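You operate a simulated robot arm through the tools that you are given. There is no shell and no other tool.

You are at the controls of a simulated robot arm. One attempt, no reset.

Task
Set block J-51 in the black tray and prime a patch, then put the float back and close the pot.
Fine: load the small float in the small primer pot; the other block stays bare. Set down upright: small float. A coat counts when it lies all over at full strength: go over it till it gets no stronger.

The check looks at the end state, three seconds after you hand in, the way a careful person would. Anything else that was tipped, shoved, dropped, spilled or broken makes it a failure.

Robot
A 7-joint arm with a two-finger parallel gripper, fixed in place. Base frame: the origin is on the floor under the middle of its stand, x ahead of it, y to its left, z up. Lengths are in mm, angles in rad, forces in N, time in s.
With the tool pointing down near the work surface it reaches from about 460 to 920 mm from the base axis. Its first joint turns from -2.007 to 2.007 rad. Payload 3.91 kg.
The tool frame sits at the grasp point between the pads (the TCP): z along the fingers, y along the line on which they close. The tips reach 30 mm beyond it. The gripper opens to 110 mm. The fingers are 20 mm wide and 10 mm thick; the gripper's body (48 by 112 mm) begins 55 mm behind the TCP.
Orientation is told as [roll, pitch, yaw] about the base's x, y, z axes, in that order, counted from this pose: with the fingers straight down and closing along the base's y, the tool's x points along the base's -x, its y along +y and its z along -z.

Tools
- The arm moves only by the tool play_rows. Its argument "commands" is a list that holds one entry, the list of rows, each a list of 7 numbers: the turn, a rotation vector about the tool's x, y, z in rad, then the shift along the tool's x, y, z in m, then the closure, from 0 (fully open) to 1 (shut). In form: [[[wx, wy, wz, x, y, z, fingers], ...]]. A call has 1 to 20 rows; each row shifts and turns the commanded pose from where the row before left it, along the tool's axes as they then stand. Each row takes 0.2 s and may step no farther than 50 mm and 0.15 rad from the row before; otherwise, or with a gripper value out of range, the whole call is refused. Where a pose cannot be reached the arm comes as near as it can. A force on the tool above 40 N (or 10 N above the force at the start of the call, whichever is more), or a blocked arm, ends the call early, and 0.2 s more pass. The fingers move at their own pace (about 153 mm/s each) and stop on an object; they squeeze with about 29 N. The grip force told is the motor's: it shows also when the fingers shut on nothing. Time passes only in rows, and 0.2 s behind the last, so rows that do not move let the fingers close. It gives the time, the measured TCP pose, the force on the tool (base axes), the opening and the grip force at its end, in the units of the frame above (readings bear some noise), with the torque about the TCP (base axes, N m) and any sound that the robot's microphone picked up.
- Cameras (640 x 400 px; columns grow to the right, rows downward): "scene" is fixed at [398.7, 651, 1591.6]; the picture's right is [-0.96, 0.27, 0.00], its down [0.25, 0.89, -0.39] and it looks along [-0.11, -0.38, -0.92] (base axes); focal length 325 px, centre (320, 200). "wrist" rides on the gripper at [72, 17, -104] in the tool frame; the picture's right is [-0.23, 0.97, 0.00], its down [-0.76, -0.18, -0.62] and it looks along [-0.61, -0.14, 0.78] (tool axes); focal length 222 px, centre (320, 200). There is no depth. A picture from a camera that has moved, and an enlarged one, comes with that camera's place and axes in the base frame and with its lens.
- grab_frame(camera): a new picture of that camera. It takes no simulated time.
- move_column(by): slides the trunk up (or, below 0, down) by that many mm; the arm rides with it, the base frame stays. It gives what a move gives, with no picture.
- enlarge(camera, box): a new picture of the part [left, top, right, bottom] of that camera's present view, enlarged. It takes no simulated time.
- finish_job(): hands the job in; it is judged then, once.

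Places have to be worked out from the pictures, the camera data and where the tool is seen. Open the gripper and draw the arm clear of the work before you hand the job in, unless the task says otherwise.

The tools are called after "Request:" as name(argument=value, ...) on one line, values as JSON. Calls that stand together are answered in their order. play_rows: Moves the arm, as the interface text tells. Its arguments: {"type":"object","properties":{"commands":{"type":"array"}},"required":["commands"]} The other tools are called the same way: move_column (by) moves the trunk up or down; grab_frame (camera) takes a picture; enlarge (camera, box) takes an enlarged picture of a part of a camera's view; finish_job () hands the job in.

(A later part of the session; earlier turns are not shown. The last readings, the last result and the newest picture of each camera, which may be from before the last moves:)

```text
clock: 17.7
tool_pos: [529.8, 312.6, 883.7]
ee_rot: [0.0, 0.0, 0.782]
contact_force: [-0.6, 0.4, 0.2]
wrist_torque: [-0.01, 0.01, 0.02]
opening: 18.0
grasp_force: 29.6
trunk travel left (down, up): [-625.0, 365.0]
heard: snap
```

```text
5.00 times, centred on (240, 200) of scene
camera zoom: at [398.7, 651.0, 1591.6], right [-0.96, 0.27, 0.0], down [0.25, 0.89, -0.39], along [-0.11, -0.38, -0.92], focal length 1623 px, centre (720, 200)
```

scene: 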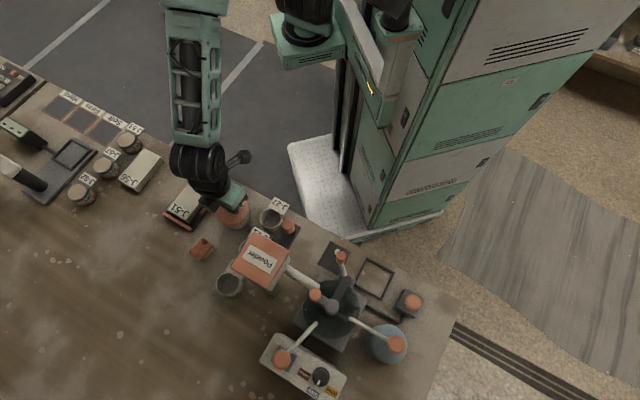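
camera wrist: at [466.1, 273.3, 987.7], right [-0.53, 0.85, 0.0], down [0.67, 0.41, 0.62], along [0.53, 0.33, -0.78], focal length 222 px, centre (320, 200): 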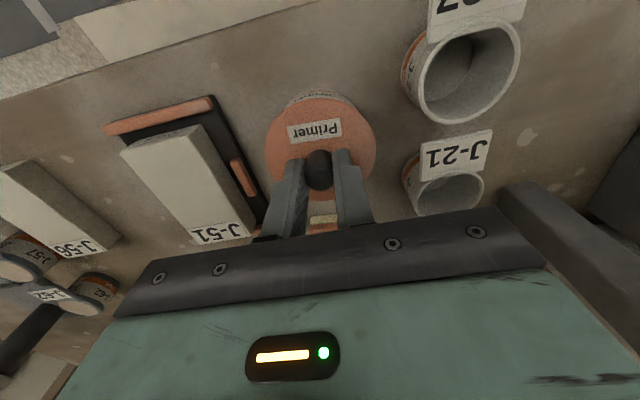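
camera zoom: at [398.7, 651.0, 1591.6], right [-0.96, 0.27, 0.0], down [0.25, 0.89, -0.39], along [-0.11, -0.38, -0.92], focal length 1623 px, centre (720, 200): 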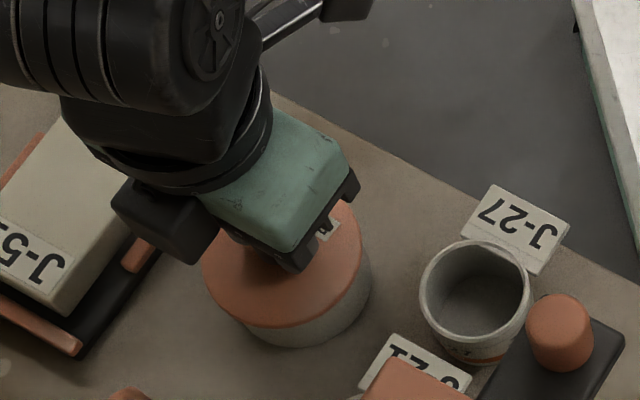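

Nothing looks disturbed, so the snap may be the lid's seal letting go. I'll lift slowly and watch whether only the lid rises.

Request:
play_rows(commands=[[[0, 0, 0, 0, 0, -0.004, 0.95], [0, 0, 0, 0, 0, -0.006, 0.95], [0, 0, 0, 0, 0, -0.01, 0.95], [0, 0, 0, 0, 0, 0, 0.95]]])

Request:
enlarge(camera="wrist", box=[200, 60, 440, 240])

Request:
enlarge(camera="scene", box=[180, 160, 300, 240])

```text
clock: 18.7
tool_pos: [529.1, 311.7, 904.8]
ee_rot: [-0.001, -0.001, 0.784]
contact_force: [0.7, -0.4, -0.1]
wrist_torque: [0.0, -0.02, 0.01]
opening: 17.9
grasp_force: 29.1
trunk travel left (down, up): [-625.0, 365.0]
```

```text
2.22 times, centred on (320, 150) of wrist
camera zoom: at [466.3, 273.6, 1008.4], right [-0.53, 0.85, 0.0], down [0.67, 0.41, 0.62], along [0.53, 0.33, -0.78], focal length 494 px, centre (320, 311)
```

zoom: 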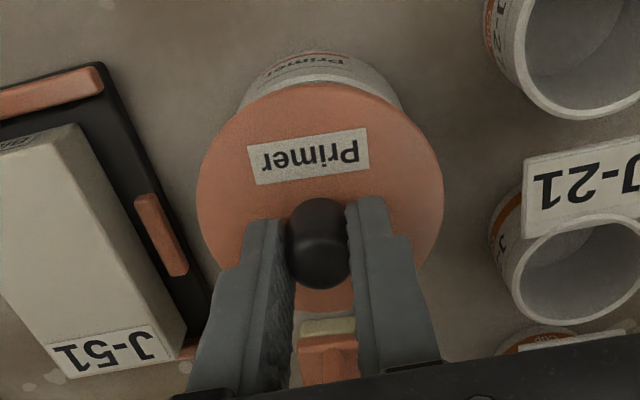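

```text
5.00 times, centred on (240, 200) of scene
camera zoom: at [398.7, 651.0, 1591.6], right [-0.96, 0.27, 0.0], down [0.25, 0.89, -0.39], along [-0.11, -0.38, -0.92], focal length 1623 px, centre (720, 200)
```

zoom: 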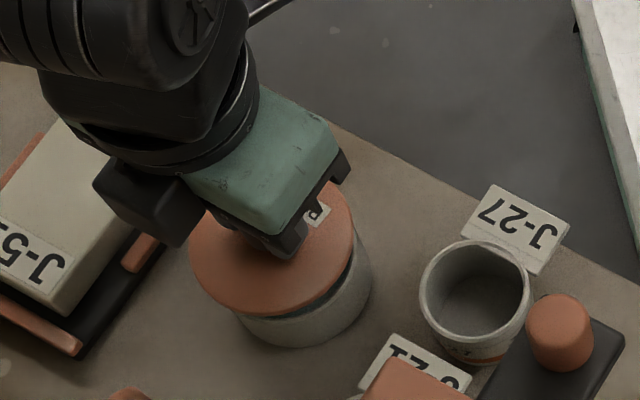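

The lid came off cleanly and the pot stayed put. I'll lift higher and look at the open pot and the intended lay-down spot.

Request:
play_rows(commands=[[[0, 0, 0, 0, 0, -0.03, 0.95], [0, 0, 0, 0, 0, -0.03, 0.95], [0, 0, 0, -0.0324, -0.0258, 0, 0.95], [0, 0, 0, -0.0324, -0.0258, 0, 0.95], [0, 0, 0, -0.0324, -0.0258, 0, 0.95], [0, 0, 0, -0.0324, -0.0258, 0, 0.95], [0, 0, 0, -0.0324, -0.0258, 0, 0.95], [0, 0, 0, 0, 0, 0, 0.95]]])

Request:
grab_frame(camera="wrist")

Request:
grab_frame(camera="scene")

Request:
enlarge(camera="scene", box=[100, 170, 300, 290])

```text
clock: 20.5
tool_pos: [735.8, 333.0, 961.2]
ee_rot: [-0.001, 0.003, 0.784]
contact_force: [0.4, 0.9, 0.1]
wrist_torque: [-0.03, -0.03, 0.03]
opening: 18.4
grasp_force: 29.5
trunk travel left (down, up): [-625.0, 365.0]
```

```text
taken
camera wrist: at [672.5, 294.1, 1065.5], right [-0.53, 0.85, 0.0], down [0.67, 0.41, 0.62], along [0.53, 0.33, -0.78], focal length 222 px, centre (320, 200)
```

wrist: 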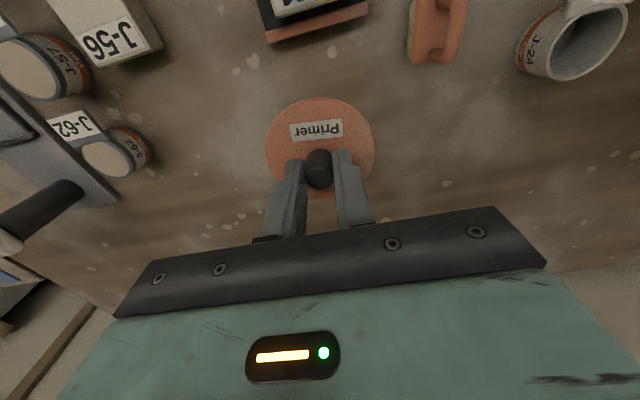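

```text
taken
```

scene: 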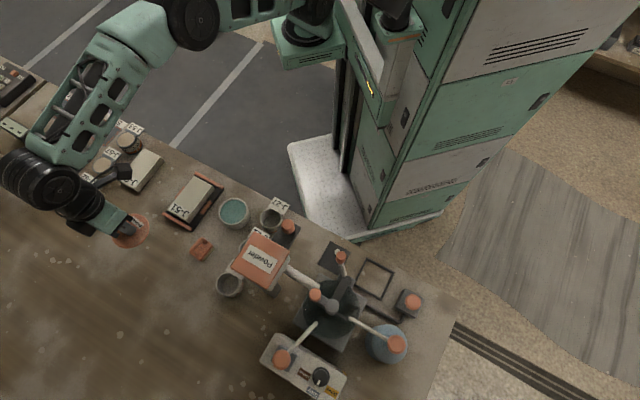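

```text
3.20 times, centred on (200, 230) of scene
camera zoom: at [398.7, 651.0, 1591.6], right [-0.96, 0.27, 0.0], down [0.25, 0.89, -0.39], along [-0.11, -0.38, -0.92], focal length 1039 px, centre (704, 104)
```

zoom: 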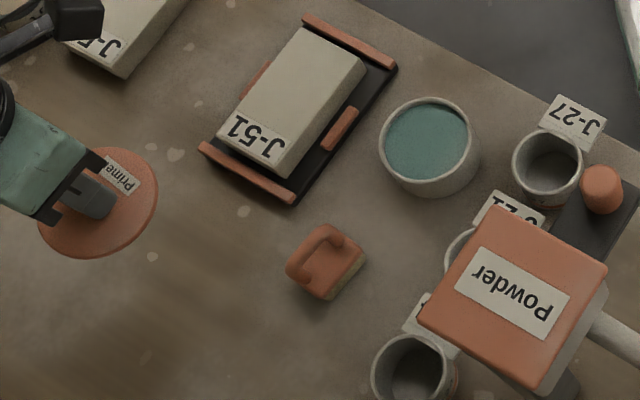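

The open pot shows teal primer, filled fairly high, and the spot under the lid is clear. I'll lower the lid toward the table.

Request:
play_rows(commands=[[[0, 0, 0, 0, 0, 0.04, 0.95], [0, 0, 0, 0, 0, 0.035, 0.95], [0, 0, 0, 0, 0, 0.02, 0.95], [0, 0, 0, 0, 0, 0.008, 0.95], [0, 0, 0, 0, 0, 0, 0.95]]])

Request:
grab_frame(camera="wrist")

Request:
enlarge(camera="scene", box=[60, 180, 220, 280])

```text
clock: 21.7
tool_pos: [734.1, 333.5, 860.9]
ee_rot: [0.0, 0.002, 0.782]
contact_force: [-0.7, 0.6, -0.8]
wrist_torque: [-0.02, -0.01, 0.0]
opening: 18.6
grasp_force: 28.8
trunk travel left (down, up): [-625.0, 365.0]
```

```text
taken
camera wrist: at [671.9, 295.0, 965.6], right [-0.53, 0.85, 0.0], down [0.67, 0.41, 0.62], along [0.53, 0.33, -0.78], focal length 222 px, centre (320, 200)
```

wrist: 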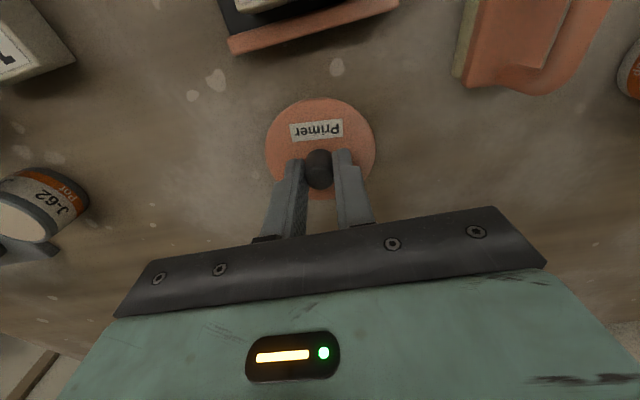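

```text
4.00 times, centred on (140, 230) of scene
camera zoom: at [398.7, 651.0, 1591.6], right [-0.96, 0.27, 0.0], down [0.25, 0.89, -0.39], along [-0.11, -0.38, -0.92], focal length 1298 px, centre (1040, 80)
```

zoom: 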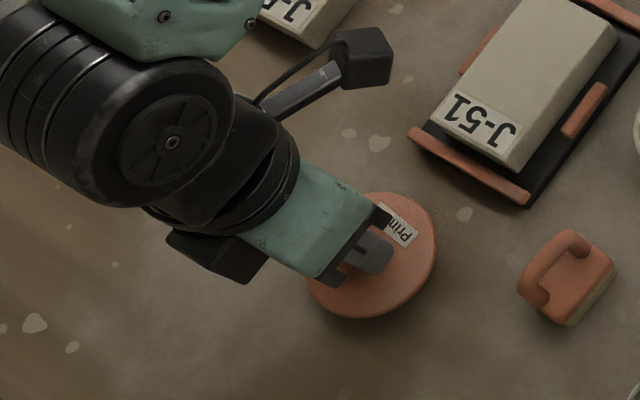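

The lid is about 15 mm above the table. I'll step down gently and feel for contact.

Request:
play_rows(commands=[[[0, 0, 0, 0, 0, 0.004, 0.95], [0, 0, 0, 0, 0, 0.003, 0.95], [0, 0, 0, 0, 0, 0.003, 0.95], [0, 0, 0, 0, 0, 0, 0.95]]])

```text
clock: 22.7
tool_pos: [735.7, 335.5, 849.4]
ee_rot: [-0.001, -0.001, 0.784]
contact_force: [-0.2, 0.8, 0.6]
wrist_torque: [0.02, -0.03, 0.01]
opening: 18.4
grasp_force: 28.5
trunk travel left (down, up): [-625.0, 365.0]
```

Request:
play_rows(commands=[[[0, 0, 0, 0, 0, 0.002, 0.95], [0, 0, 0, 0, 0, 0.002, 0.95], [0, 0, 0, 0, 0, 0, 0.95]]])

Request:
enlarge(camera="scene", box=[90, 200, 190, 270])

```text
clock: 23.5
tool_pos: [735.3, 334.8, 847.0]
ee_rot: [-0.001, 0.002, 0.783]
contact_force: [-0.1, -0.2, -1.0]
wrist_torque: [-0.02, 0.03, 0.04]
opening: 18.5
grasp_force: 29.5
trunk travel left (down, up): [-625.0, 365.0]
```

```text
5.71 times, centred on (140, 235) of scene
camera zoom: at [398.7, 651.0, 1591.6], right [-0.96, 0.27, 0.0], down [0.25, 0.89, -0.39], along [-0.11, -0.38, -0.92], focal length 1855 px, centre (1349, 0)
```

zoom: 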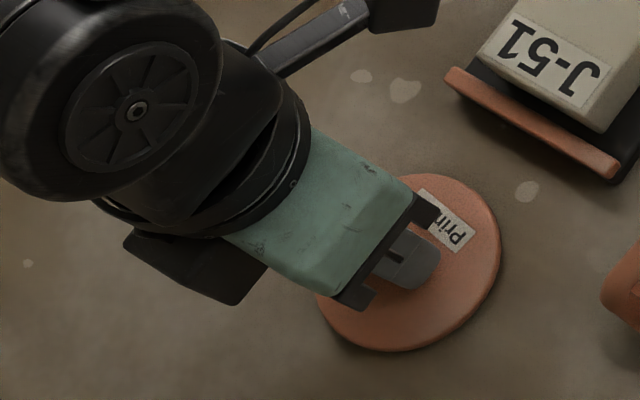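

No contact yet at TCP z 847. I'll continue in small steps.

Request:
play_rows(commands=[[[0, 0, 0, 0, 0, 0.002, 0.95], [0, 0, 0, 0, 0, 0.001, 0.95], [0, 0, 0, 0, 0, 0, 0.95]]])

```text
clock: 24.3
tool_pos: [736.4, 335.4, 844.9]
ee_rot: [0.001, 0.0, 0.784]
contact_force: [-0.4, -0.6, 12.9]
wrist_torque: [-0.17, 0.15, 0.05]
opening: 18.2
grasp_force: 29.3
trunk travel left (down, up): [-625.0, 365.0]
```

The lid is down, with light contact at TCP z≈845. I'll release it and back straight up.

Request:
play_rows(commands=[[[0, 0, 0, 0, 0, 0, 0.545], [0, 0, 0, 0, 0, 0, 0.545], [0, 0, 0, 0, 0, -0.03, 0.545], [0, 0, 0, 0, 0, -0.05, 0.545], [0, 0, 0, 0, 0, -0.05, 0.545], [0, 0, 0, 0, 0, 0, 0.545]]])

Request:
grab_frame(camera="wrist")

Request:
enlarge(camera="wrist", box=[220, 20, 420, 180])

```text
clock: 25.7
tool_pos: [737.9, 334.0, 974.8]
ee_rot: [0.0, -0.001, 0.783]
contact_force: [-0.8, -0.1, 0.6]
wrist_torque: [0.01, 0.02, 0.0]
opening: 49.9
grasp_force: 0.1
trunk travel left (down, up): [-625.0, 365.0]
```

```text
taken
camera wrist: at [675.6, 296.4, 1078.0], right [-0.53, 0.85, 0.0], down [0.67, 0.41, 0.62], along [0.53, 0.33, -0.78], focal length 222 px, centre (320, 200)
```

wrist: 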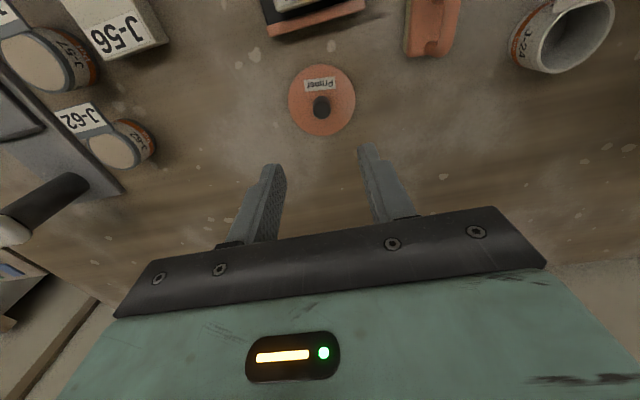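

```text
2.50 times, centred on (320, 100) of wrist
camera zoom: at [675.6, 296.4, 1078.0], right [-0.53, 0.85, 0.0], down [0.67, 0.41, 0.62], along [0.53, 0.33, -0.78], focal length 555 px, centre (320, 450)
```

zoom: 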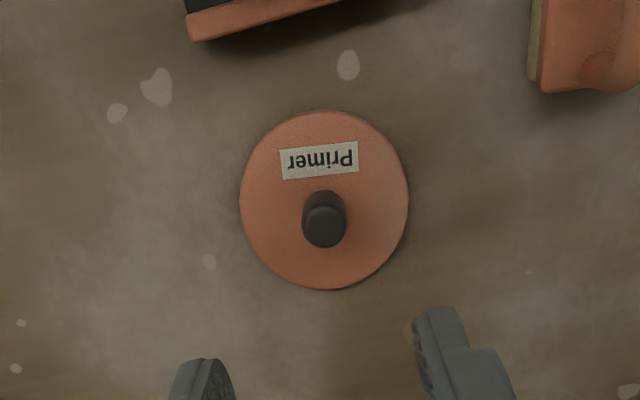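

The lid rests upright on the table. Next I'll move above the float to measure its handle and check the yaw.

Request:
play_rows(commands=[[[0, 0, 0, 0.0163, 0.0384, 0, 0.55], [0, 0, 0, 0.0163, 0.0384, 0, 0.55], [0, 0, 0, 0.0163, 0.0384, 0, 0.55], [0, 0, 0, 0, 0, 0, 0.55]]])

Request:
grab_frame(camera="wrist")

Request:
enlarge(camera="wrist", box=[240, 20, 400, 150])

Request:
enlarge(camera="scene", box=[150, 180, 290, 280])

```text
clock: 26.7
tool_pos: [619.1, 385.7, 972.0]
ee_rot: [0.0, 0.001, 0.784]
contact_force: [1.0, 0.1, -1.2]
wrist_torque: [-0.01, -0.03, 0.02]
opening: 49.3
grasp_force: 0.1
trunk travel left (down, up): [-625.0, 365.0]
```

```text
taken
camera wrist: at [555.8, 347.3, 1076.5], right [-0.53, 0.85, 0.0], down [0.66, 0.41, 0.62], along [0.53, 0.33, -0.78], focal length 222 px, centre (320, 200)
```

wrist: 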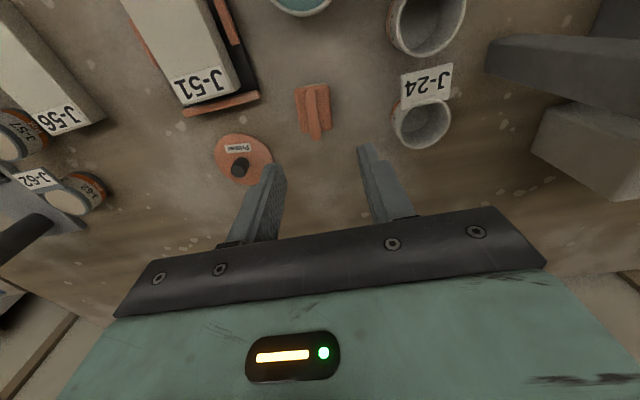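

```text
3.08 times, centred on (320, 85) of wrist
camera zoom: at [555.8, 347.3, 1076.5], right [-0.53, 0.85, 0.0], down [0.66, 0.41, 0.62], along [0.53, 0.33, -0.78], focal length 684 px, centre (320, 554)
```

zoom: 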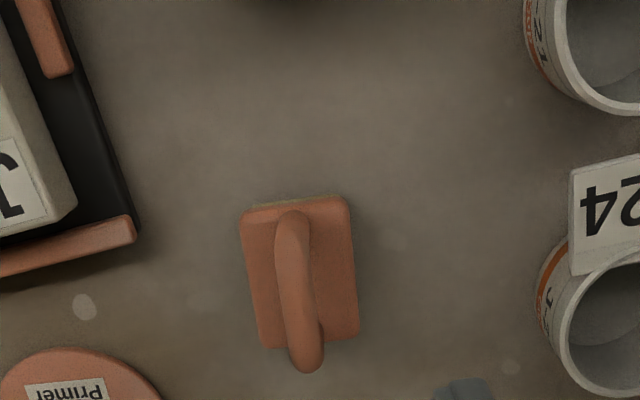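

```text
4.00 times, centred on (220, 230) of scene
camera zoom: at [398.7, 651.0, 1591.6], right [-0.96, 0.27, 0.0], down [0.25, 0.89, -0.39], along [-0.11, -0.38, -0.92], focal length 1298 px, centre (720, 80)
```

zoom: 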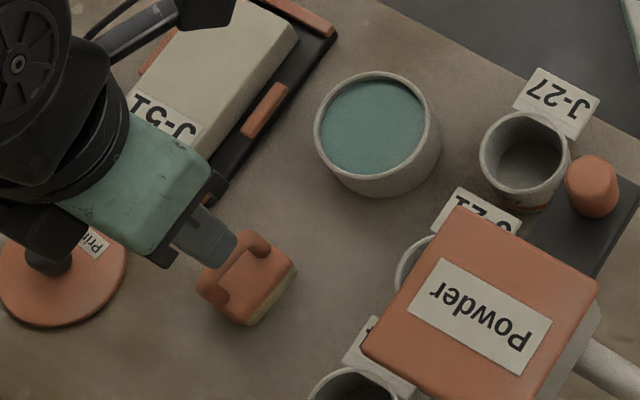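

The float's yaw is about 0.657, and its centre is a few mm off the tool axis. I'll align yaw and position, descend partway and re-measure.

Request:
play_rows(commands=[[[0, 0, 0, -0.0016, -0.0069, 0, 0.55], [0, 0, 0.127, 0, 0, 0, 0.55], [0, 0, 0, 0, 0, 0.04, 0.55], [0, 0, 0, 0, 0, 0.03, 0.55], [0, 0, 0, 0, 0, 0, 0.55]]])

Request:
enlarge(camera="wrist", box=[220, 40, 420, 220])

Request:
enlarge(camera="scene", box=[170, 205, 250, 265])

```text
clock: 27.9
tool_pos: [624.6, 378.6, 903.3]
ee_rot: [0.0, 0.001, 0.656]
contact_force: [0.1, -0.3, -0.4]
wrist_torque: [-0.04, 0.04, -0.01]
opening: 49.3
grasp_force: 0.0
trunk travel left (down, up): [-625.0, 365.0]
```

```text
2.22 times, centred on (320, 130) of wrist
camera zoom: at [556.2, 349.6, 1007.2], right [-0.41, 0.91, 0.0], down [0.71, 0.32, 0.62], along [0.57, 0.26, -0.78], focal length 494 px, centre (320, 356)
```

zoom: 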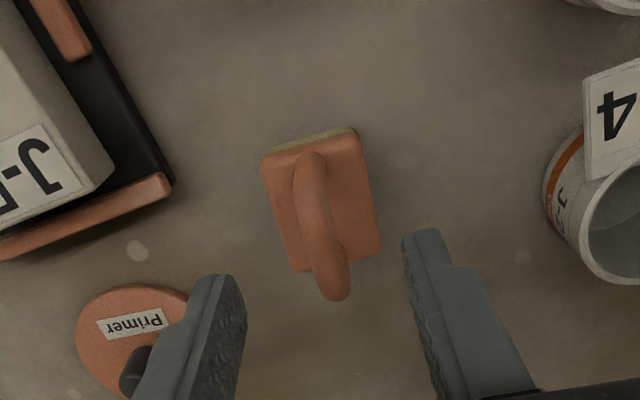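

```text
6.67 times, centred on (210, 235) of scene
camera zoom: at [398.7, 651.0, 1591.6], right [-0.96, 0.27, 0.0], down [0.25, 0.89, -0.39], along [-0.11, -0.38, -0.92], focal length 2164 px, centre (1053, -33)
```

zoom: 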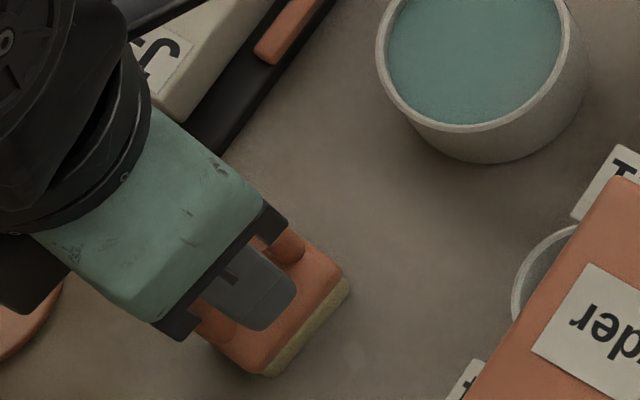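

The float is now aligned with the gripper, with its centre about (−2, +1) mm off the TCP and the handle bar top at z≈853. I'll descend to TCP z≈858 and check before closing.

Request:
play_rows(commands=[[[0, 0, 0, -0.002, 0.001, 0.02, 0.55], [0, 0, 0, 0, 0, 0.015, 0.55], [0, 0, 0, 0, 0, 0.008, 0.55], [0, 0, 0, 0, 0, 0, 0.55]]])

Request:
enlarge(camera="wrist", box=[220, 80, 420, 240])

Request:
enlarge(camera="scene", box=[170, 205, 250, 265])

```text
clock: 28.9
tool_pos: [624.3, 379.7, 861.1]
ee_rot: [0.0, 0.0, 0.657]
contact_force: [0.4, 0.6, 0.5]
wrist_torque: [0.01, 0.0, 0.02]
opening: 49.5
grasp_force: 0.1
trunk travel left (down, up): [-625.0, 365.0]
```

```text
2.50 times, centred on (320, 160) of wrist
camera zoom: at [558.5, 349.8, 964.5], right [-0.41, 0.91, 0.0], down [0.71, 0.32, 0.62], along [0.57, 0.26, -0.78], focal length 555 px, centre (320, 300)
```

zoom: 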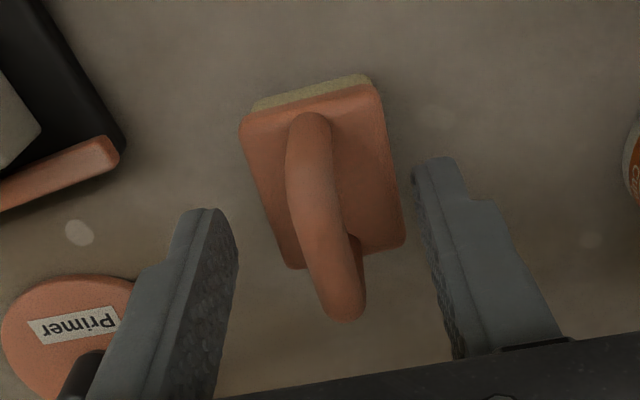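

```text
6.67 times, centred on (210, 235) of scene
camera zoom: at [398.7, 651.0, 1591.6], right [-0.96, 0.27, 0.0], down [0.25, 0.89, -0.39], along [-0.11, -0.38, -0.92], focal length 2164 px, centre (1053, -33)
```

zoom: 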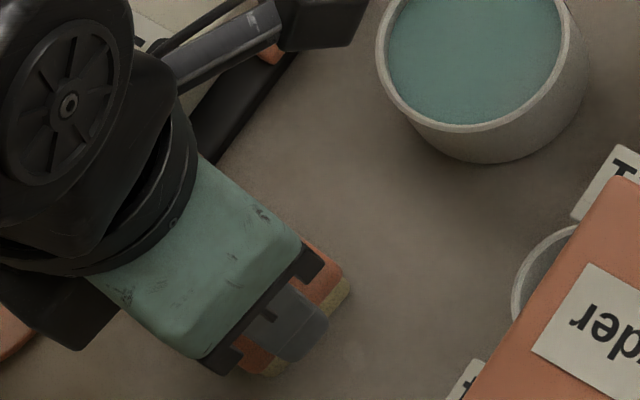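

The bar is about 2.5 mm off-centre between the fingers. I'll shift to centre it, lower 2 mm and close on the handle.

Request:
play_rows(commands=[[[0, 0, 0, 0, 0.0025, 0.002, 0.55], [0, 0, 0, 0, 0, 0, 0.55], [0, 0, 0, 0, 0, 0, 0.75], [0, 0, 0, 0, 0, 0, 0.97], [0, 0, 0, 0, 0, 0, 0.97], [0, 0, 0, 0, 0, 0, 0.97]]])

Request:
enlarge(camera="wrist", box=[220, 80, 420, 240])

```text
clock: 30.3
tool_pos: [624.1, 382.1, 857.7]
ee_rot: [-0.001, 0.0, 0.66]
contact_force: [0.9, 0.0, -0.2]
wrist_torque: [0.02, 0.03, 0.0]
opening: 9.5
grasp_force: 29.0
trunk travel left (down, up): [-625.0, 365.0]
```

```text
2.50 times, centred on (320, 160) of wrist
camera zoom: at [557.4, 351.9, 962.7], right [-0.42, 0.91, 0.0], down [0.71, 0.32, 0.62], along [0.57, 0.26, -0.78], focal length 555 px, centre (320, 300)
```

zoom: 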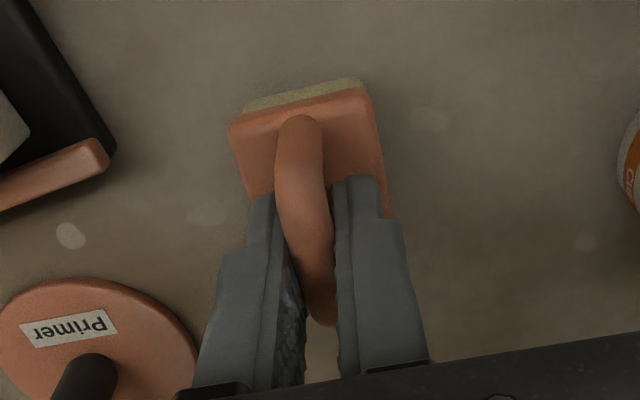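

The handle is gripped at 9.5 mm opening and 29 N. I'll lift the float and check that it hangs level.

Request:
play_rows(commands=[[[0, 0, 0, 0, 0, -0.01, 0.97], [0, 0, 0, 0, 0, -0.03, 0.97], [0, 0, 0, 0, 0, -0.04, 0.97], [0, 0, 0, 0, 0, 0, 0.97]]])

Request:
grab_frame(camera="wrist")

Request:
enlarge(camera="scene", box=[150, 160, 290, 270])

Request:
enlarge(camera="scene", box=[205, 185, 265, 235])

```text
clock: 31.3
tool_pos: [621.3, 382.5, 939.4]
ee_rot: [0.0, -0.001, 0.659]
contact_force: [-0.4, 0.5, -0.6]
wrist_torque: [-0.01, -0.01, 0.01]
opening: 9.9
grasp_force: 29.3
trunk travel left (down, up): [-625.0, 365.0]
```

```text
taken
camera wrist: at [554.9, 352.6, 1043.0], right [-0.42, 0.91, 0.0], down [0.71, 0.32, 0.62], along [0.57, 0.26, -0.78], focal length 222 px, centre (320, 200)
```

wrist: 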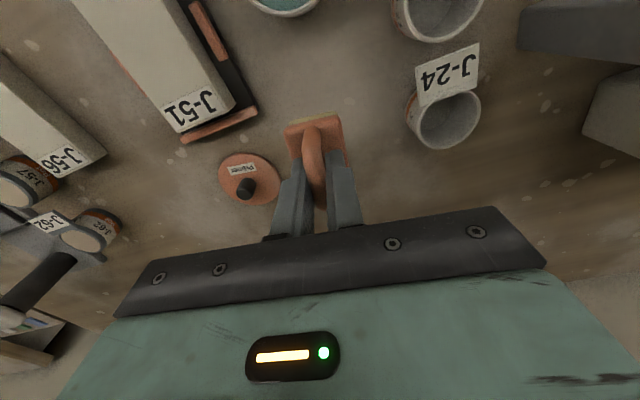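

```text
3.64 times, centred on (220, 215) of scene
camera zoom: at [398.7, 651.0, 1591.6], right [-0.96, 0.27, 0.0], down [0.25, 0.89, -0.39], along [-0.11, -0.38, -0.92], focal length 1180 px, centre (684, 146)
```

zoom: 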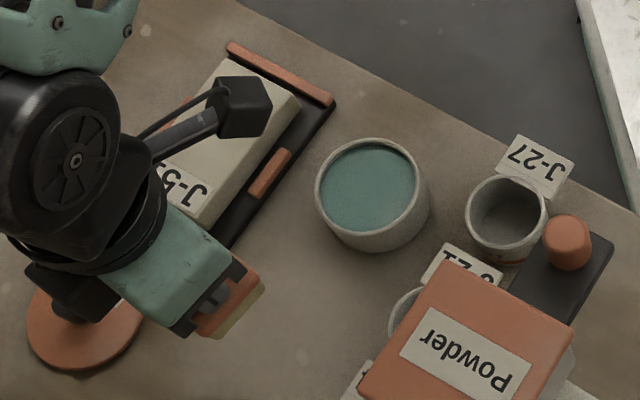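

```text
8.00 times, centred on (235, 210) of scene
camera zoom: at [398.7, 651.0, 1591.6], right [-0.96, 0.27, 0.0], down [0.25, 0.89, -0.39], along [-0.11, -0.38, -0.92], focal length 2597 px, centre (1000, 120)
```

zoom: 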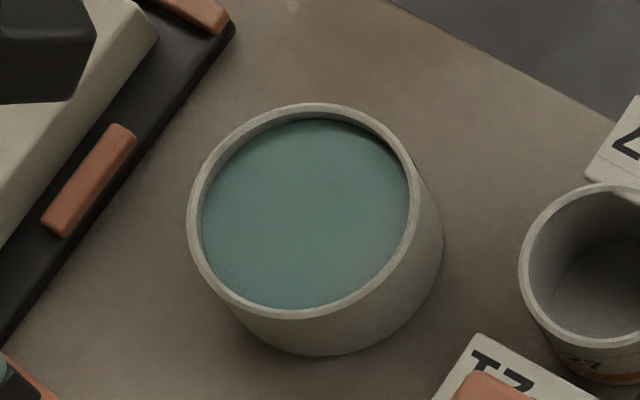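

The float is held level. The pot rim centre is at about (528.4, 311.3), with an inner diameter of about 64 mm and the rim at z≈839; the pad's diagonal is about 58 mm, so I need careful centring. I'll move above the pot and check.

Request:
play_rows(commands=[[[0, 0, 0, 0.0392, 0.0006, 0, 0.97], [0, 0, 0, 0.0392, 0.0006, 0, 0.97], [0, 0, 0, 0.0392, 0.0006, 0, 0.97], [0, 0, 0, 0, 0, 0.02, 0.97], [0, 0, 0, 0, 0, 0, 0.97]]])

Request:
grab_frame(camera="wrist")

Request:
enlarge(camera="wrist", box=[220, 60, 420, 220])

Request:
enlarge(camera="scene", box=[200, 180, 270, 235])

```text
clock: 32.5
tool_pos: [531.1, 312.9, 919.0]
ee_rot: [-0.001, -0.001, 0.659]
contact_force: [-0.2, 0.4, -0.1]
wrist_torque: [-0.02, -0.01, 0.01]
opening: 9.7
grasp_force: 29.0
trunk travel left (down, up): [-625.0, 365.0]
```

```text
taken
camera wrist: at [464.0, 281.5, 1022.9], right [-0.41, 0.91, 0.0], down [0.71, 0.32, 0.62], along [0.57, 0.26, -0.78], focal length 222 px, centre (320, 200)
```

wrist: 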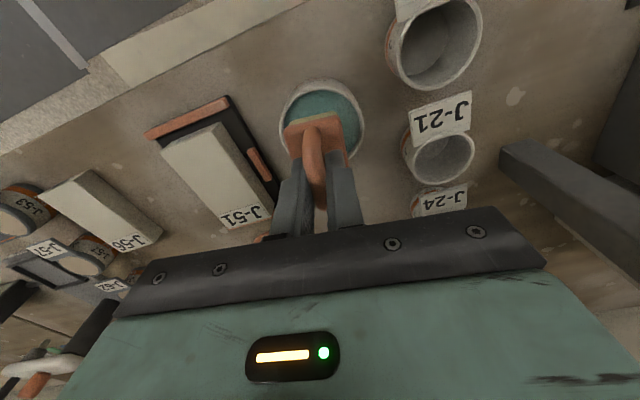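

```text
2.50 times, centred on (320, 140) of wrist
camera zoom: at [464.0, 281.5, 1022.9], right [-0.41, 0.91, 0.0], down [0.71, 0.32, 0.62], along [0.57, 0.26, -0.78], focal length 555 px, centre (320, 350)
```

zoom: 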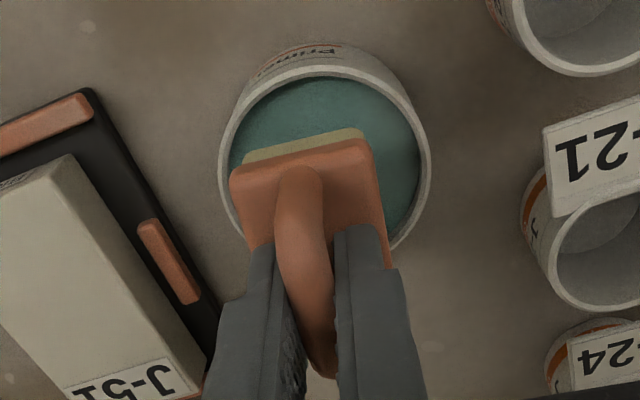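

```text
7.27 times, centred on (235, 208) of scene
camera zoom: at [398.7, 651.0, 1591.6], right [-0.96, 0.27, 0.0], down [0.25, 0.89, -0.39], along [-0.11, -0.38, -0.92], focal length 2361 px, centre (938, 146)
```

zoom: 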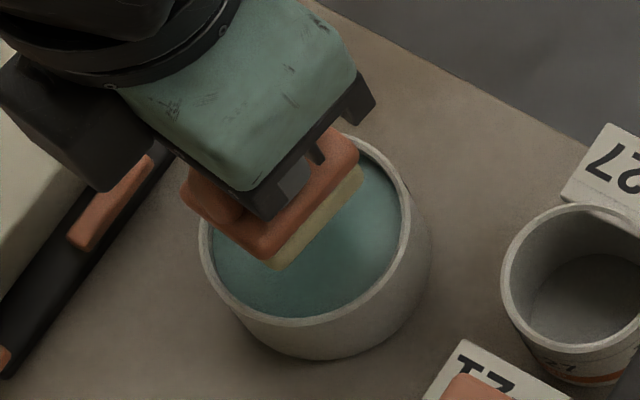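

The pot centre is about (−0.7, +1.5) mm from the tool axis, and the pad (about 33×43) is centred on the tool. I'll correct this and lower to just above the rim.

Request:
play_rows(commands=[[[0, 0, 0, -0.0007, 0.0015, 0.01, 0.97], [0, 0, 0, 0, 0, 0.008, 0.97], [0, 0, 0, 0, 0, 0, 0.97]]])

Request:
enlarge(camera="wrist", box=[220, 60, 420, 220])

Request:
enlarge(camera="scene", box=[200, 180, 270, 235])

```text
clock: 33.3
tool_pos: [529.2, 314.2, 902.3]
ee_rot: [0.0, -0.002, 0.658]
contact_force: [-1.1, 1.0, 0.2]
wrist_torque: [-0.01, -0.02, -0.04]
opening: 9.9
grasp_force: 29.7
trunk travel left (down, up): [-625.0, 365.0]
```

```text
2.50 times, centred on (320, 140) of wrist
camera zoom: at [462.7, 283.8, 1004.8], right [-0.42, 0.91, 0.0], down [0.71, 0.32, 0.62], along [0.57, 0.26, -0.78], focal length 555 px, centre (320, 350)
```

zoom: 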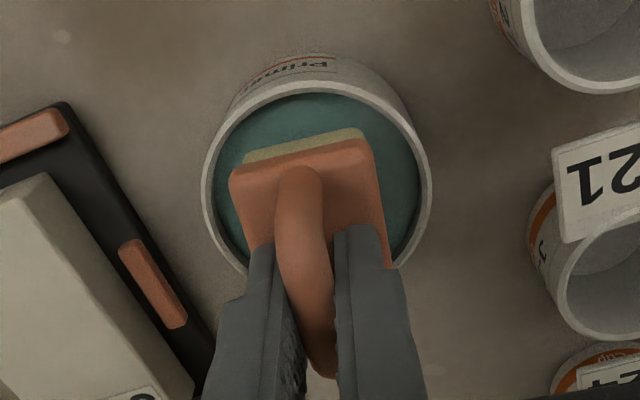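

```text
7.27 times, centred on (235, 208) of scene
camera zoom: at [398.7, 651.0, 1591.6], right [-0.96, 0.27, 0.0], down [0.25, 0.89, -0.39], along [-0.11, -0.38, -0.92], focal length 2361 px, centre (938, 146)
```

zoom: 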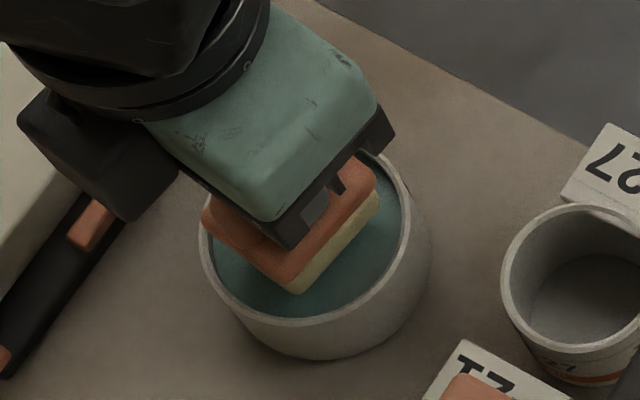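

The pad is centred in the pot opening to within 1 mm. I'll lower it into the primer in small steps.

Request:
play_rows(commands=[[[0, 0, 0, 0, 0, 0.004, 0.97], [0, 0, 0, 0, 0, 0.004, 0.97], [0, 0, 0, 0, 0, 0.003, 0.97], [0, 0, 0, 0, 0, 0, 0.97]]])

Request:
enlarge(camera="wrist", box=[220, 60, 420, 220])

Request:
enlarge(camera="scene", box=[200, 180, 270, 235])

```text
clock: 34.3
tool_pos: [530.6, 313.6, 891.5]
ee_rot: [0.001, -0.004, 0.657]
contact_force: [-3.3, -3.6, 23.4]
wrist_torque: [-0.18, 0.24, -0.01]
opening: 9.8
grasp_force: 29.4
trunk travel left (down, up): [-625.0, 365.0]
```

```text
2.50 times, centred on (320, 140) of wrist
camera zoom: at [462.8, 283.9, 995.9], right [-0.42, 0.91, 0.0], down [0.71, 0.32, 0.63], along [0.57, 0.26, -0.78], focal length 555 px, centre (320, 350)
```

zoom: 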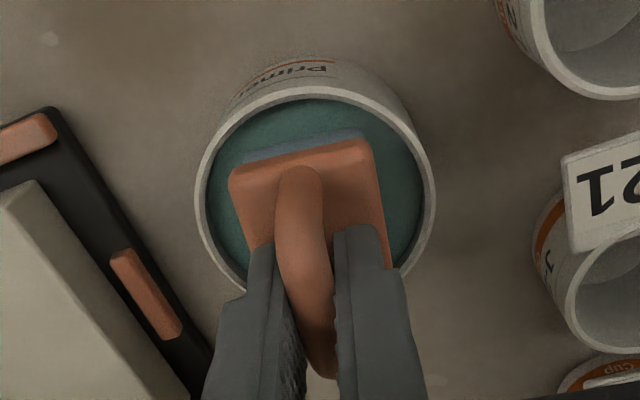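

```text
7.27 times, centred on (235, 208) of scene
camera zoom: at [398.7, 651.0, 1591.6], right [-0.96, 0.27, 0.0], down [0.25, 0.89, -0.39], along [-0.11, -0.38, -0.92], focal length 2361 px, centre (938, 146)
```

zoom: 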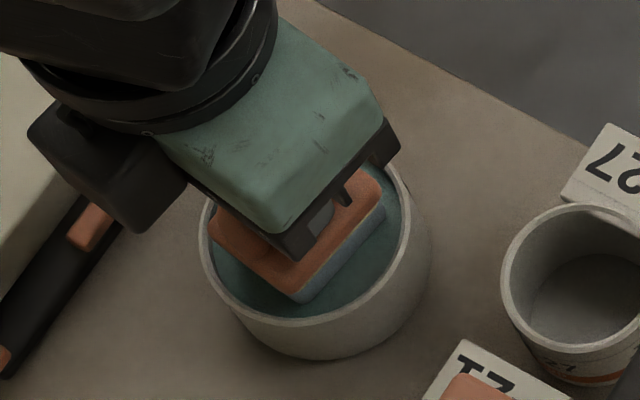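

The pad turned blue-grey on touching the primer, with contact at about TCP z 892, so it is loading. I'll hold briefly, then ease off and lift slowly to look.

Request:
play_rows(commands=[[[0, 0, 0, 0, 0, -0.0005, 0.97], [0, 0, 0, 0, 0, 0, 0.97], [0, 0, 0, 0, 0, 0, 0.97], [0, 0, 0, 0, 0, 0, 0.97], [0, 0, 0, 0, 0, 0, 0.97]]])

Request:
enlarge(camera="wrist", box=[220, 60, 420, 220])

```text
clock: 35.5
tool_pos: [530.4, 314.5, 891.4]
ee_rot: [0.001, -0.002, 0.658]
contact_force: [-1.0, 2.3, 27.6]
wrist_torque: [0.14, -0.14, 0.02]
opening: 9.5
grasp_force: 28.9
trunk travel left (down, up): [-625.0, 365.0]
```

```text
2.50 times, centred on (320, 140) of wrist
camera zoom: at [463.2, 284.1, 995.3], right [-0.42, 0.91, 0.0], down [0.71, 0.32, 0.62], along [0.57, 0.26, -0.78], focal length 555 px, centre (320, 350)
```

zoom: 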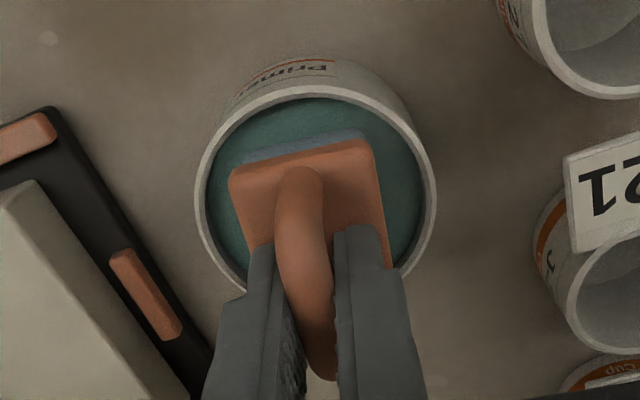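

The pad is loaded. I'll lift slowly and pause over the pot to let any drips fall, then look.

Request:
play_rows(commands=[[[0, 0, 0, 0, 0, -0.002, 0.97], [0, 0, 0, 0, 0, -0.004, 0.97], [0, 0, 0, 0, 0, -0.006, 0.97], [0, 0, 0, 0, 0, -0.01, 0.97], [0, 0, 0, 0, 0, 0, 0.97], [0, 0, 0, 0, 0, 0, 0.97], [0, 0, 0, 0, 0, 0, 0.97]]])

Request:
enlarge(camera="wrist", box=[220, 60, 420, 220])

Request:
enlarge(camera="scene", box=[200, 180, 270, 235])

```text
clock: 37.1
tool_pos: [529.7, 313.3, 912.4]
ee_rot: [0.001, 0.001, 0.658]
contact_force: [-0.2, -0.6, -0.8]
wrist_torque: [-0.01, -0.02, 0.04]
opening: 9.8
grasp_force: 29.7
trunk travel left (down, up): [-625.0, 365.0]
```

```text
2.50 times, centred on (320, 140) of wrist
camera zoom: at [462.3, 282.9, 1015.8], right [-0.42, 0.91, 0.0], down [0.71, 0.32, 0.62], along [0.57, 0.26, -0.78], focal length 555 px, centre (320, 350)
```

zoom: 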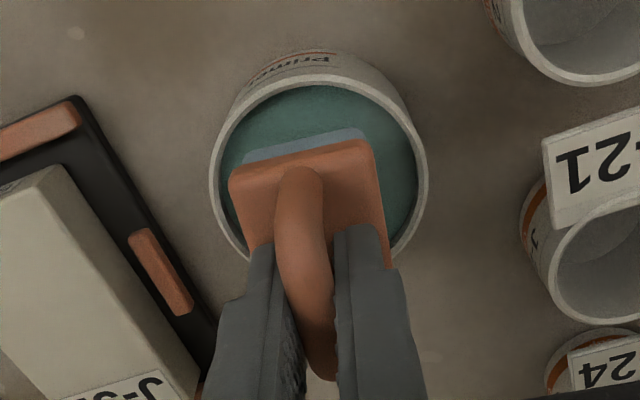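

```text
7.27 times, centred on (235, 208) of scene
camera zoom: at [398.7, 651.0, 1591.6], right [-0.96, 0.27, 0.0], down [0.25, 0.89, -0.39], along [-0.11, -0.38, -0.92], focal length 2361 px, centre (938, 146)
```

zoom: 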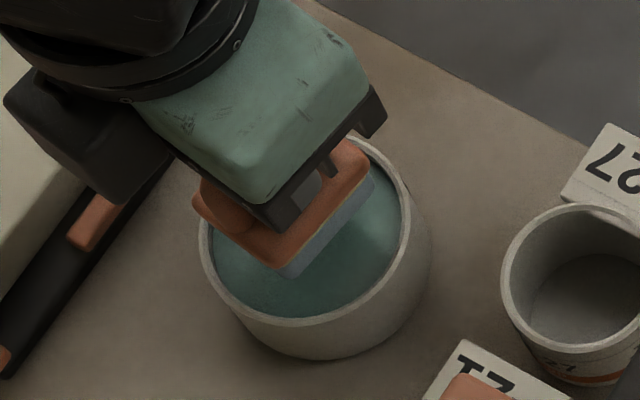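

The pad is evenly loaded with no drips. I'll raise and carry it over J-51, aligning yaw with the block.

Request:
play_rows(commands=[[[0, 0, 0, 0, 0, -0.025, 0.97], [0, 0, 0, -0.0119, -0.0389, 0, 0.97], [0, 0, 0, -0.0119, -0.0389, 0, 0.97], [0, 0, 0, -0.0119, -0.0389, 0, 0.97], [0, 0, -0.126, 0, 0, 0, 0.97], [0, 0, 0, 0, 0, 0, 0.97]]])

Request:
grab_frame(camera="wrist")

Request:
enlarge(camera="wrist", box=[220, 40, 420, 200])

Request:
enlarge(camera="scene", box=[140, 150, 260, 240])

```text
clock: 38.5
tool_pos: [628.8, 243.6, 936.4]
ee_rot: [0.001, -0.001, 0.783]
contact_force: [-1.3, 0.8, -0.2]
wrist_torque: [0.05, 0.01, -0.03]
opening: 9.6
grasp_force: 28.9
trunk travel left (down, up): [-625.0, 365.0]
```

```text
taken
camera wrist: at [566.6, 206.2, 1040.2], right [-0.53, 0.85, 0.0], down [0.67, 0.41, 0.62], along [0.53, 0.33, -0.78], focal length 222 px, centre (320, 200)
```

wrist: 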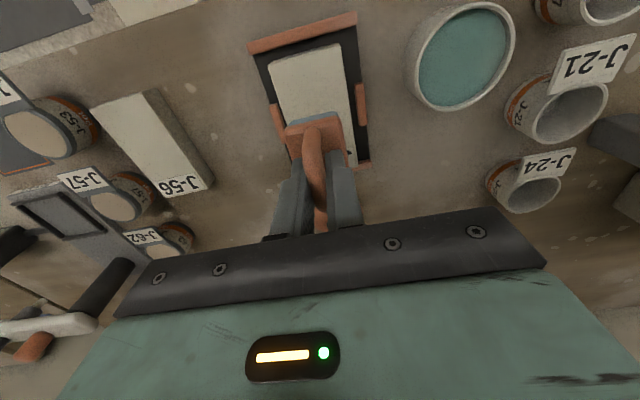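

```text
2.50 times, centred on (320, 120) of wrist
camera zoom: at [566.6, 206.2, 1040.2], right [-0.53, 0.85, 0.0], down [0.67, 0.41, 0.62], along [0.53, 0.33, -0.78], focal length 555 px, centre (320, 400)
```

zoom: 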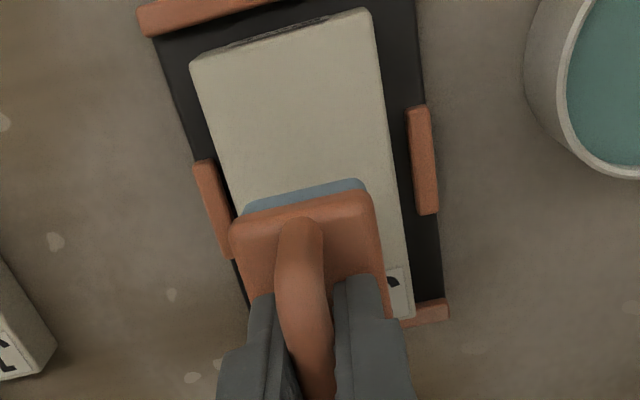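

```text
4.44 times, centred on (200, 195) of scene
camera zoom: at [398.7, 651.0, 1591.6], right [-0.96, 0.27, 0.0], down [0.25, 0.89, -0.39], along [-0.11, -0.38, -0.92], focal length 1443 px, centre (853, 222)
```

zoom: 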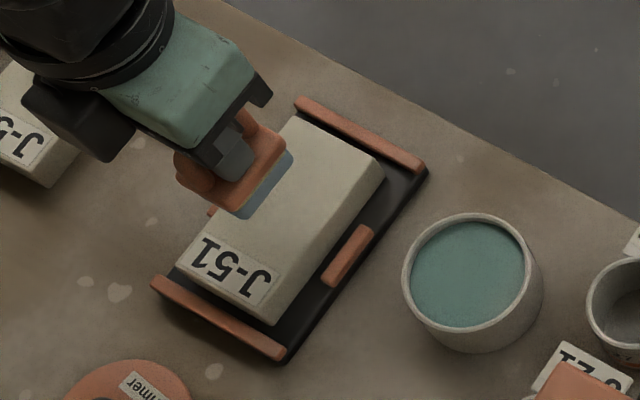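

The block spans tool x −52…+56 and y −28.6…+27, and the pad is about 34×43, centred. I'll go to the near end, left lane, descend and feel for contact.

Request:
play_rows(commands=[[[0, 0, 0, 0.0345, -0.0118, 0.01, 0.97], [0, 0, 0, 0, 0, 0.018, 0.97], [0, 0, 0, 0, 0, 0.006, 0.97], [0, 0, 0, 0, 0, 0.003, 0.97], [0, 0, 0, 0, 0, 0, 0.97]]])

Request:
enlarge(camera="wrist", box=[220, 40, 420, 200])

Request:
enlarge(camera="scene", box=[140, 150, 260, 240])

```text
clock: 39.7
tool_pos: [613.3, 211.4, 900.2]
ee_rot: [0.0, 0.001, 0.784]
contact_force: [-0.8, -0.2, -0.1]
wrist_torque: [-0.05, -0.01, 0.01]
opening: 9.7
grasp_force: 28.6
trunk travel left (down, up): [-625.0, 365.0]
```

```text
2.50 times, centred on (320, 120) of wrist
camera zoom: at [550.3, 173.4, 1003.7], right [-0.53, 0.85, 0.0], down [0.67, 0.41, 0.62], along [0.53, 0.33, -0.78], focal length 555 px, centre (320, 400)
```

zoom: 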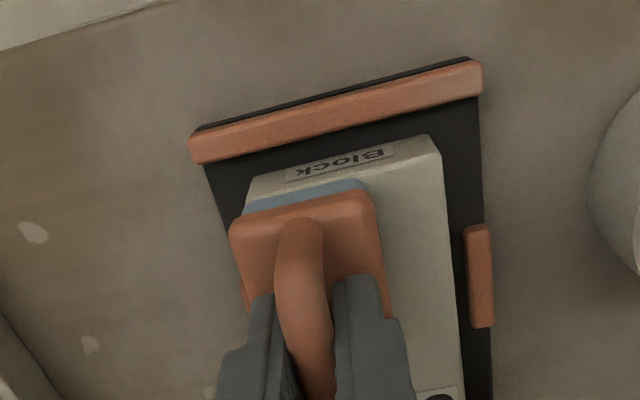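

```text
4.44 times, centred on (200, 195) of scene
camera zoom: at [398.7, 651.0, 1591.6], right [-0.96, 0.27, 0.0], down [0.25, 0.89, -0.39], along [-0.11, -0.38, -0.92], focal length 1443 px, centre (853, 222)
```

zoom: 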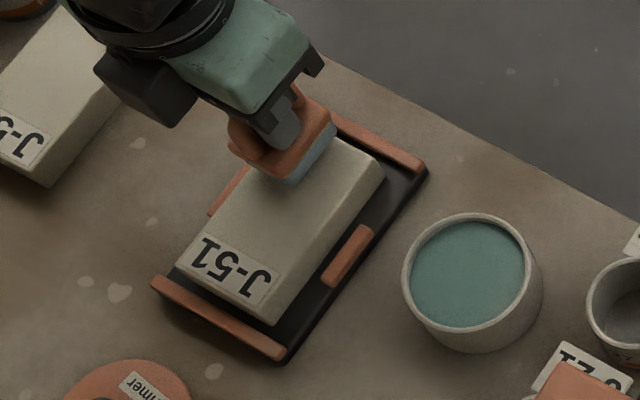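

The pad edges line up with the block's near-left corner. I'll step down to contact.

Request:
play_rows(commands=[[[0, 0, 0, 0, 0, 0.002, 0.97], [0, 0, 0, 0, 0, 0.001, 0.97], [0, 0, 0, 0, 0, 0, 0.97]]])

```text
clock: 40.5
tool_pos: [614.4, 210.9, 896.9]
ee_rot: [0.0, 0.001, 0.783]
contact_force: [0.6, -0.2, -1.0]
wrist_torque: [-0.03, 0.03, 0.01]
opening: 9.7
grasp_force: 28.9
trunk travel left (down, up): [-625.0, 365.0]
```

Request:
play_rows(commands=[[[0, 0, 0, 0, 0, 0.001, 0.97], [0, 0, 0, 0, 0, 0.001, 0.97], [0, 0, 0, 0, 0, 0, 0.97]]])

```text
clock: 41.3
tool_pos: [614.7, 210.6, 895.3]
ee_rot: [0.0, 0.0, 0.785]
contact_force: [0.5, 0.3, -0.3]
wrist_torque: [-0.02, 0.02, 0.0]
opening: 9.8
grasp_force: 29.3
trunk travel left (down, up): [-625.0, 365.0]
```

Request:
play_rows(commands=[[[0, 0, 0, 0, 0, 0.001, 0.97], [0, 0, 0, 0, 0, 0.001, 0.97], [0, 0, 0, 0, 0, 0, 0.97]]])

Request:
enlarge(camera="wrist", box=[240, 60, 400, 170])

```text
clock: 42.1
tool_pos: [613.9, 210.8, 893.5]
ee_rot: [0.0, 0.0, 0.785]
contact_force: [-0.3, 0.1, 0.9]
wrist_torque: [0.03, -0.04, -0.01]
opening: 10.0
grasp_force: 29.0
trunk travel left (down, up): [-625.0, 365.0]
```

```text
3.64 times, centred on (320, 115) of wrist
camera zoom: at [551.0, 172.7, 996.8], right [-0.53, 0.85, 0.0], down [0.67, 0.41, 0.62], along [0.53, 0.33, -0.78], focal length 808 px, centre (320, 509)
```

zoom: 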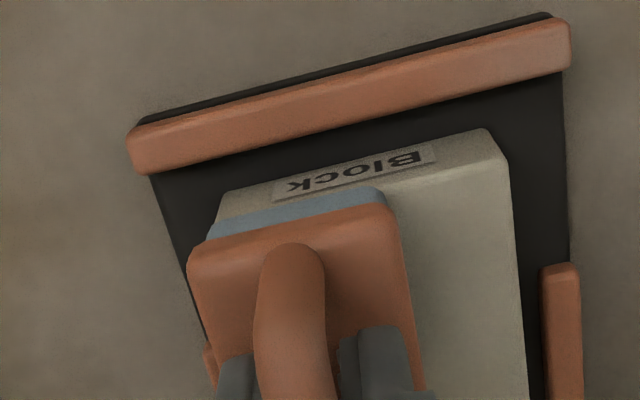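

Request:
play_rows(commands=[[[0, 0, 0, 0, 0, 0.001, 0.97], [0, 0, 0, 0, 0, 0.001, 0.97], [0, 0, 0, 0, 0, 0, 0.97]]])

```text
clock: 42.9
tool_pos: [612.5, 211.0, 892.8]
ee_rot: [0.0, -0.004, 0.783]
contact_force: [-0.2, -2.4, 24.0]
wrist_torque: [-0.06, 0.01, -0.03]
opening: 9.7
grasp_force: 28.7
trunk travel left (down, up): [-625.0, 365.0]
```

Contact is at TCP z≈892.8 with 24 N. I'll ease off slightly and look at the mark before sliding.

Request:
play_rows(commands=[[[0, 0, 0, 0, 0, -0.0006, 0.97], [0, 0, 0, 0, 0, 0, 0.97]]])

Request:
enlarge(camera="scene", box=[160, 165, 230, 225])

```text
clock: 43.5
tool_pos: [613.4, 212.1, 893.1]
ee_rot: [0.0, -0.003, 0.783]
contact_force: [0.8, 0.9, 27.2]
wrist_torque: [0.14, -0.1, -0.02]
opening: 9.7
grasp_force: 29.0
trunk travel left (down, up): [-625.0, 365.0]
```

```text
6.67 times, centred on (195, 195) of scene
camera zoom: at [398.7, 651.0, 1591.6], right [-0.96, 0.27, 0.0], down [0.25, 0.89, -0.39], along [-0.11, -0.38, -0.92], focal length 2164 px, centre (1153, 233)
```

zoom: 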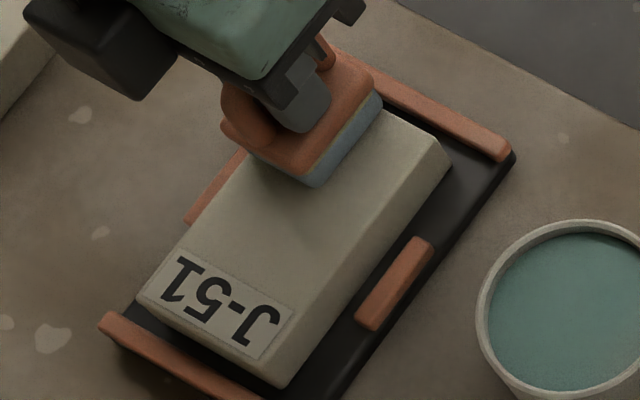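

The force is still 27 N. I'll ease off more to find a light sliding pressure.

Request:
play_rows(commands=[[[0, 0, 0, 0, 0, -0.0006, 0.97], [0, 0, 0, 0, 0, 0, 0.97]]])

```text
clock: 44.1
tool_pos: [614.0, 211.4, 891.9]
ee_rot: [0.0, -0.002, 0.784]
contact_force: [0.6, 0.8, 27.8]
wrist_torque: [0.2, -0.18, 0.01]
opening: 9.9
grasp_force: 29.1
trunk travel left (down, up): [-625.0, 365.0]
```

Request:
play_rows(commands=[[[0, 0, 0, 0, 0, -0.0004, 0.97], [0, 0, 0, 0, 0, 0, 0.97], [0, 0, 0, 0, 0, 0, 0.97]]])

```text
clock: 44.9
tool_pos: [613.8, 210.3, 893.6]
ee_rot: [0.001, 0.0, 0.784]
contact_force: [-1.1, 2.1, 21.1]
wrist_torque: [0.26, -0.14, 0.05]
opening: 10.0
grasp_force: 29.0
trunk travel left (down, up): [-625.0, 365.0]
```

Request:
play_rows(commands=[[[0, 0, 0, 0, 0, -0.0006, 0.97], [0, 0, 0, 0, 0, 0, 0.97]]])

```text
clock: 45.5
tool_pos: [614.4, 210.6, 892.4]
ee_rot: [-0.001, 0.001, 0.782]
contact_force: [-0.7, 5.4, 10.1]
wrist_torque: [0.32, -0.08, 0.07]
opening: 10.0
grasp_force: 29.1
trunk travel left (down, up): [-625.0, 365.0]
```

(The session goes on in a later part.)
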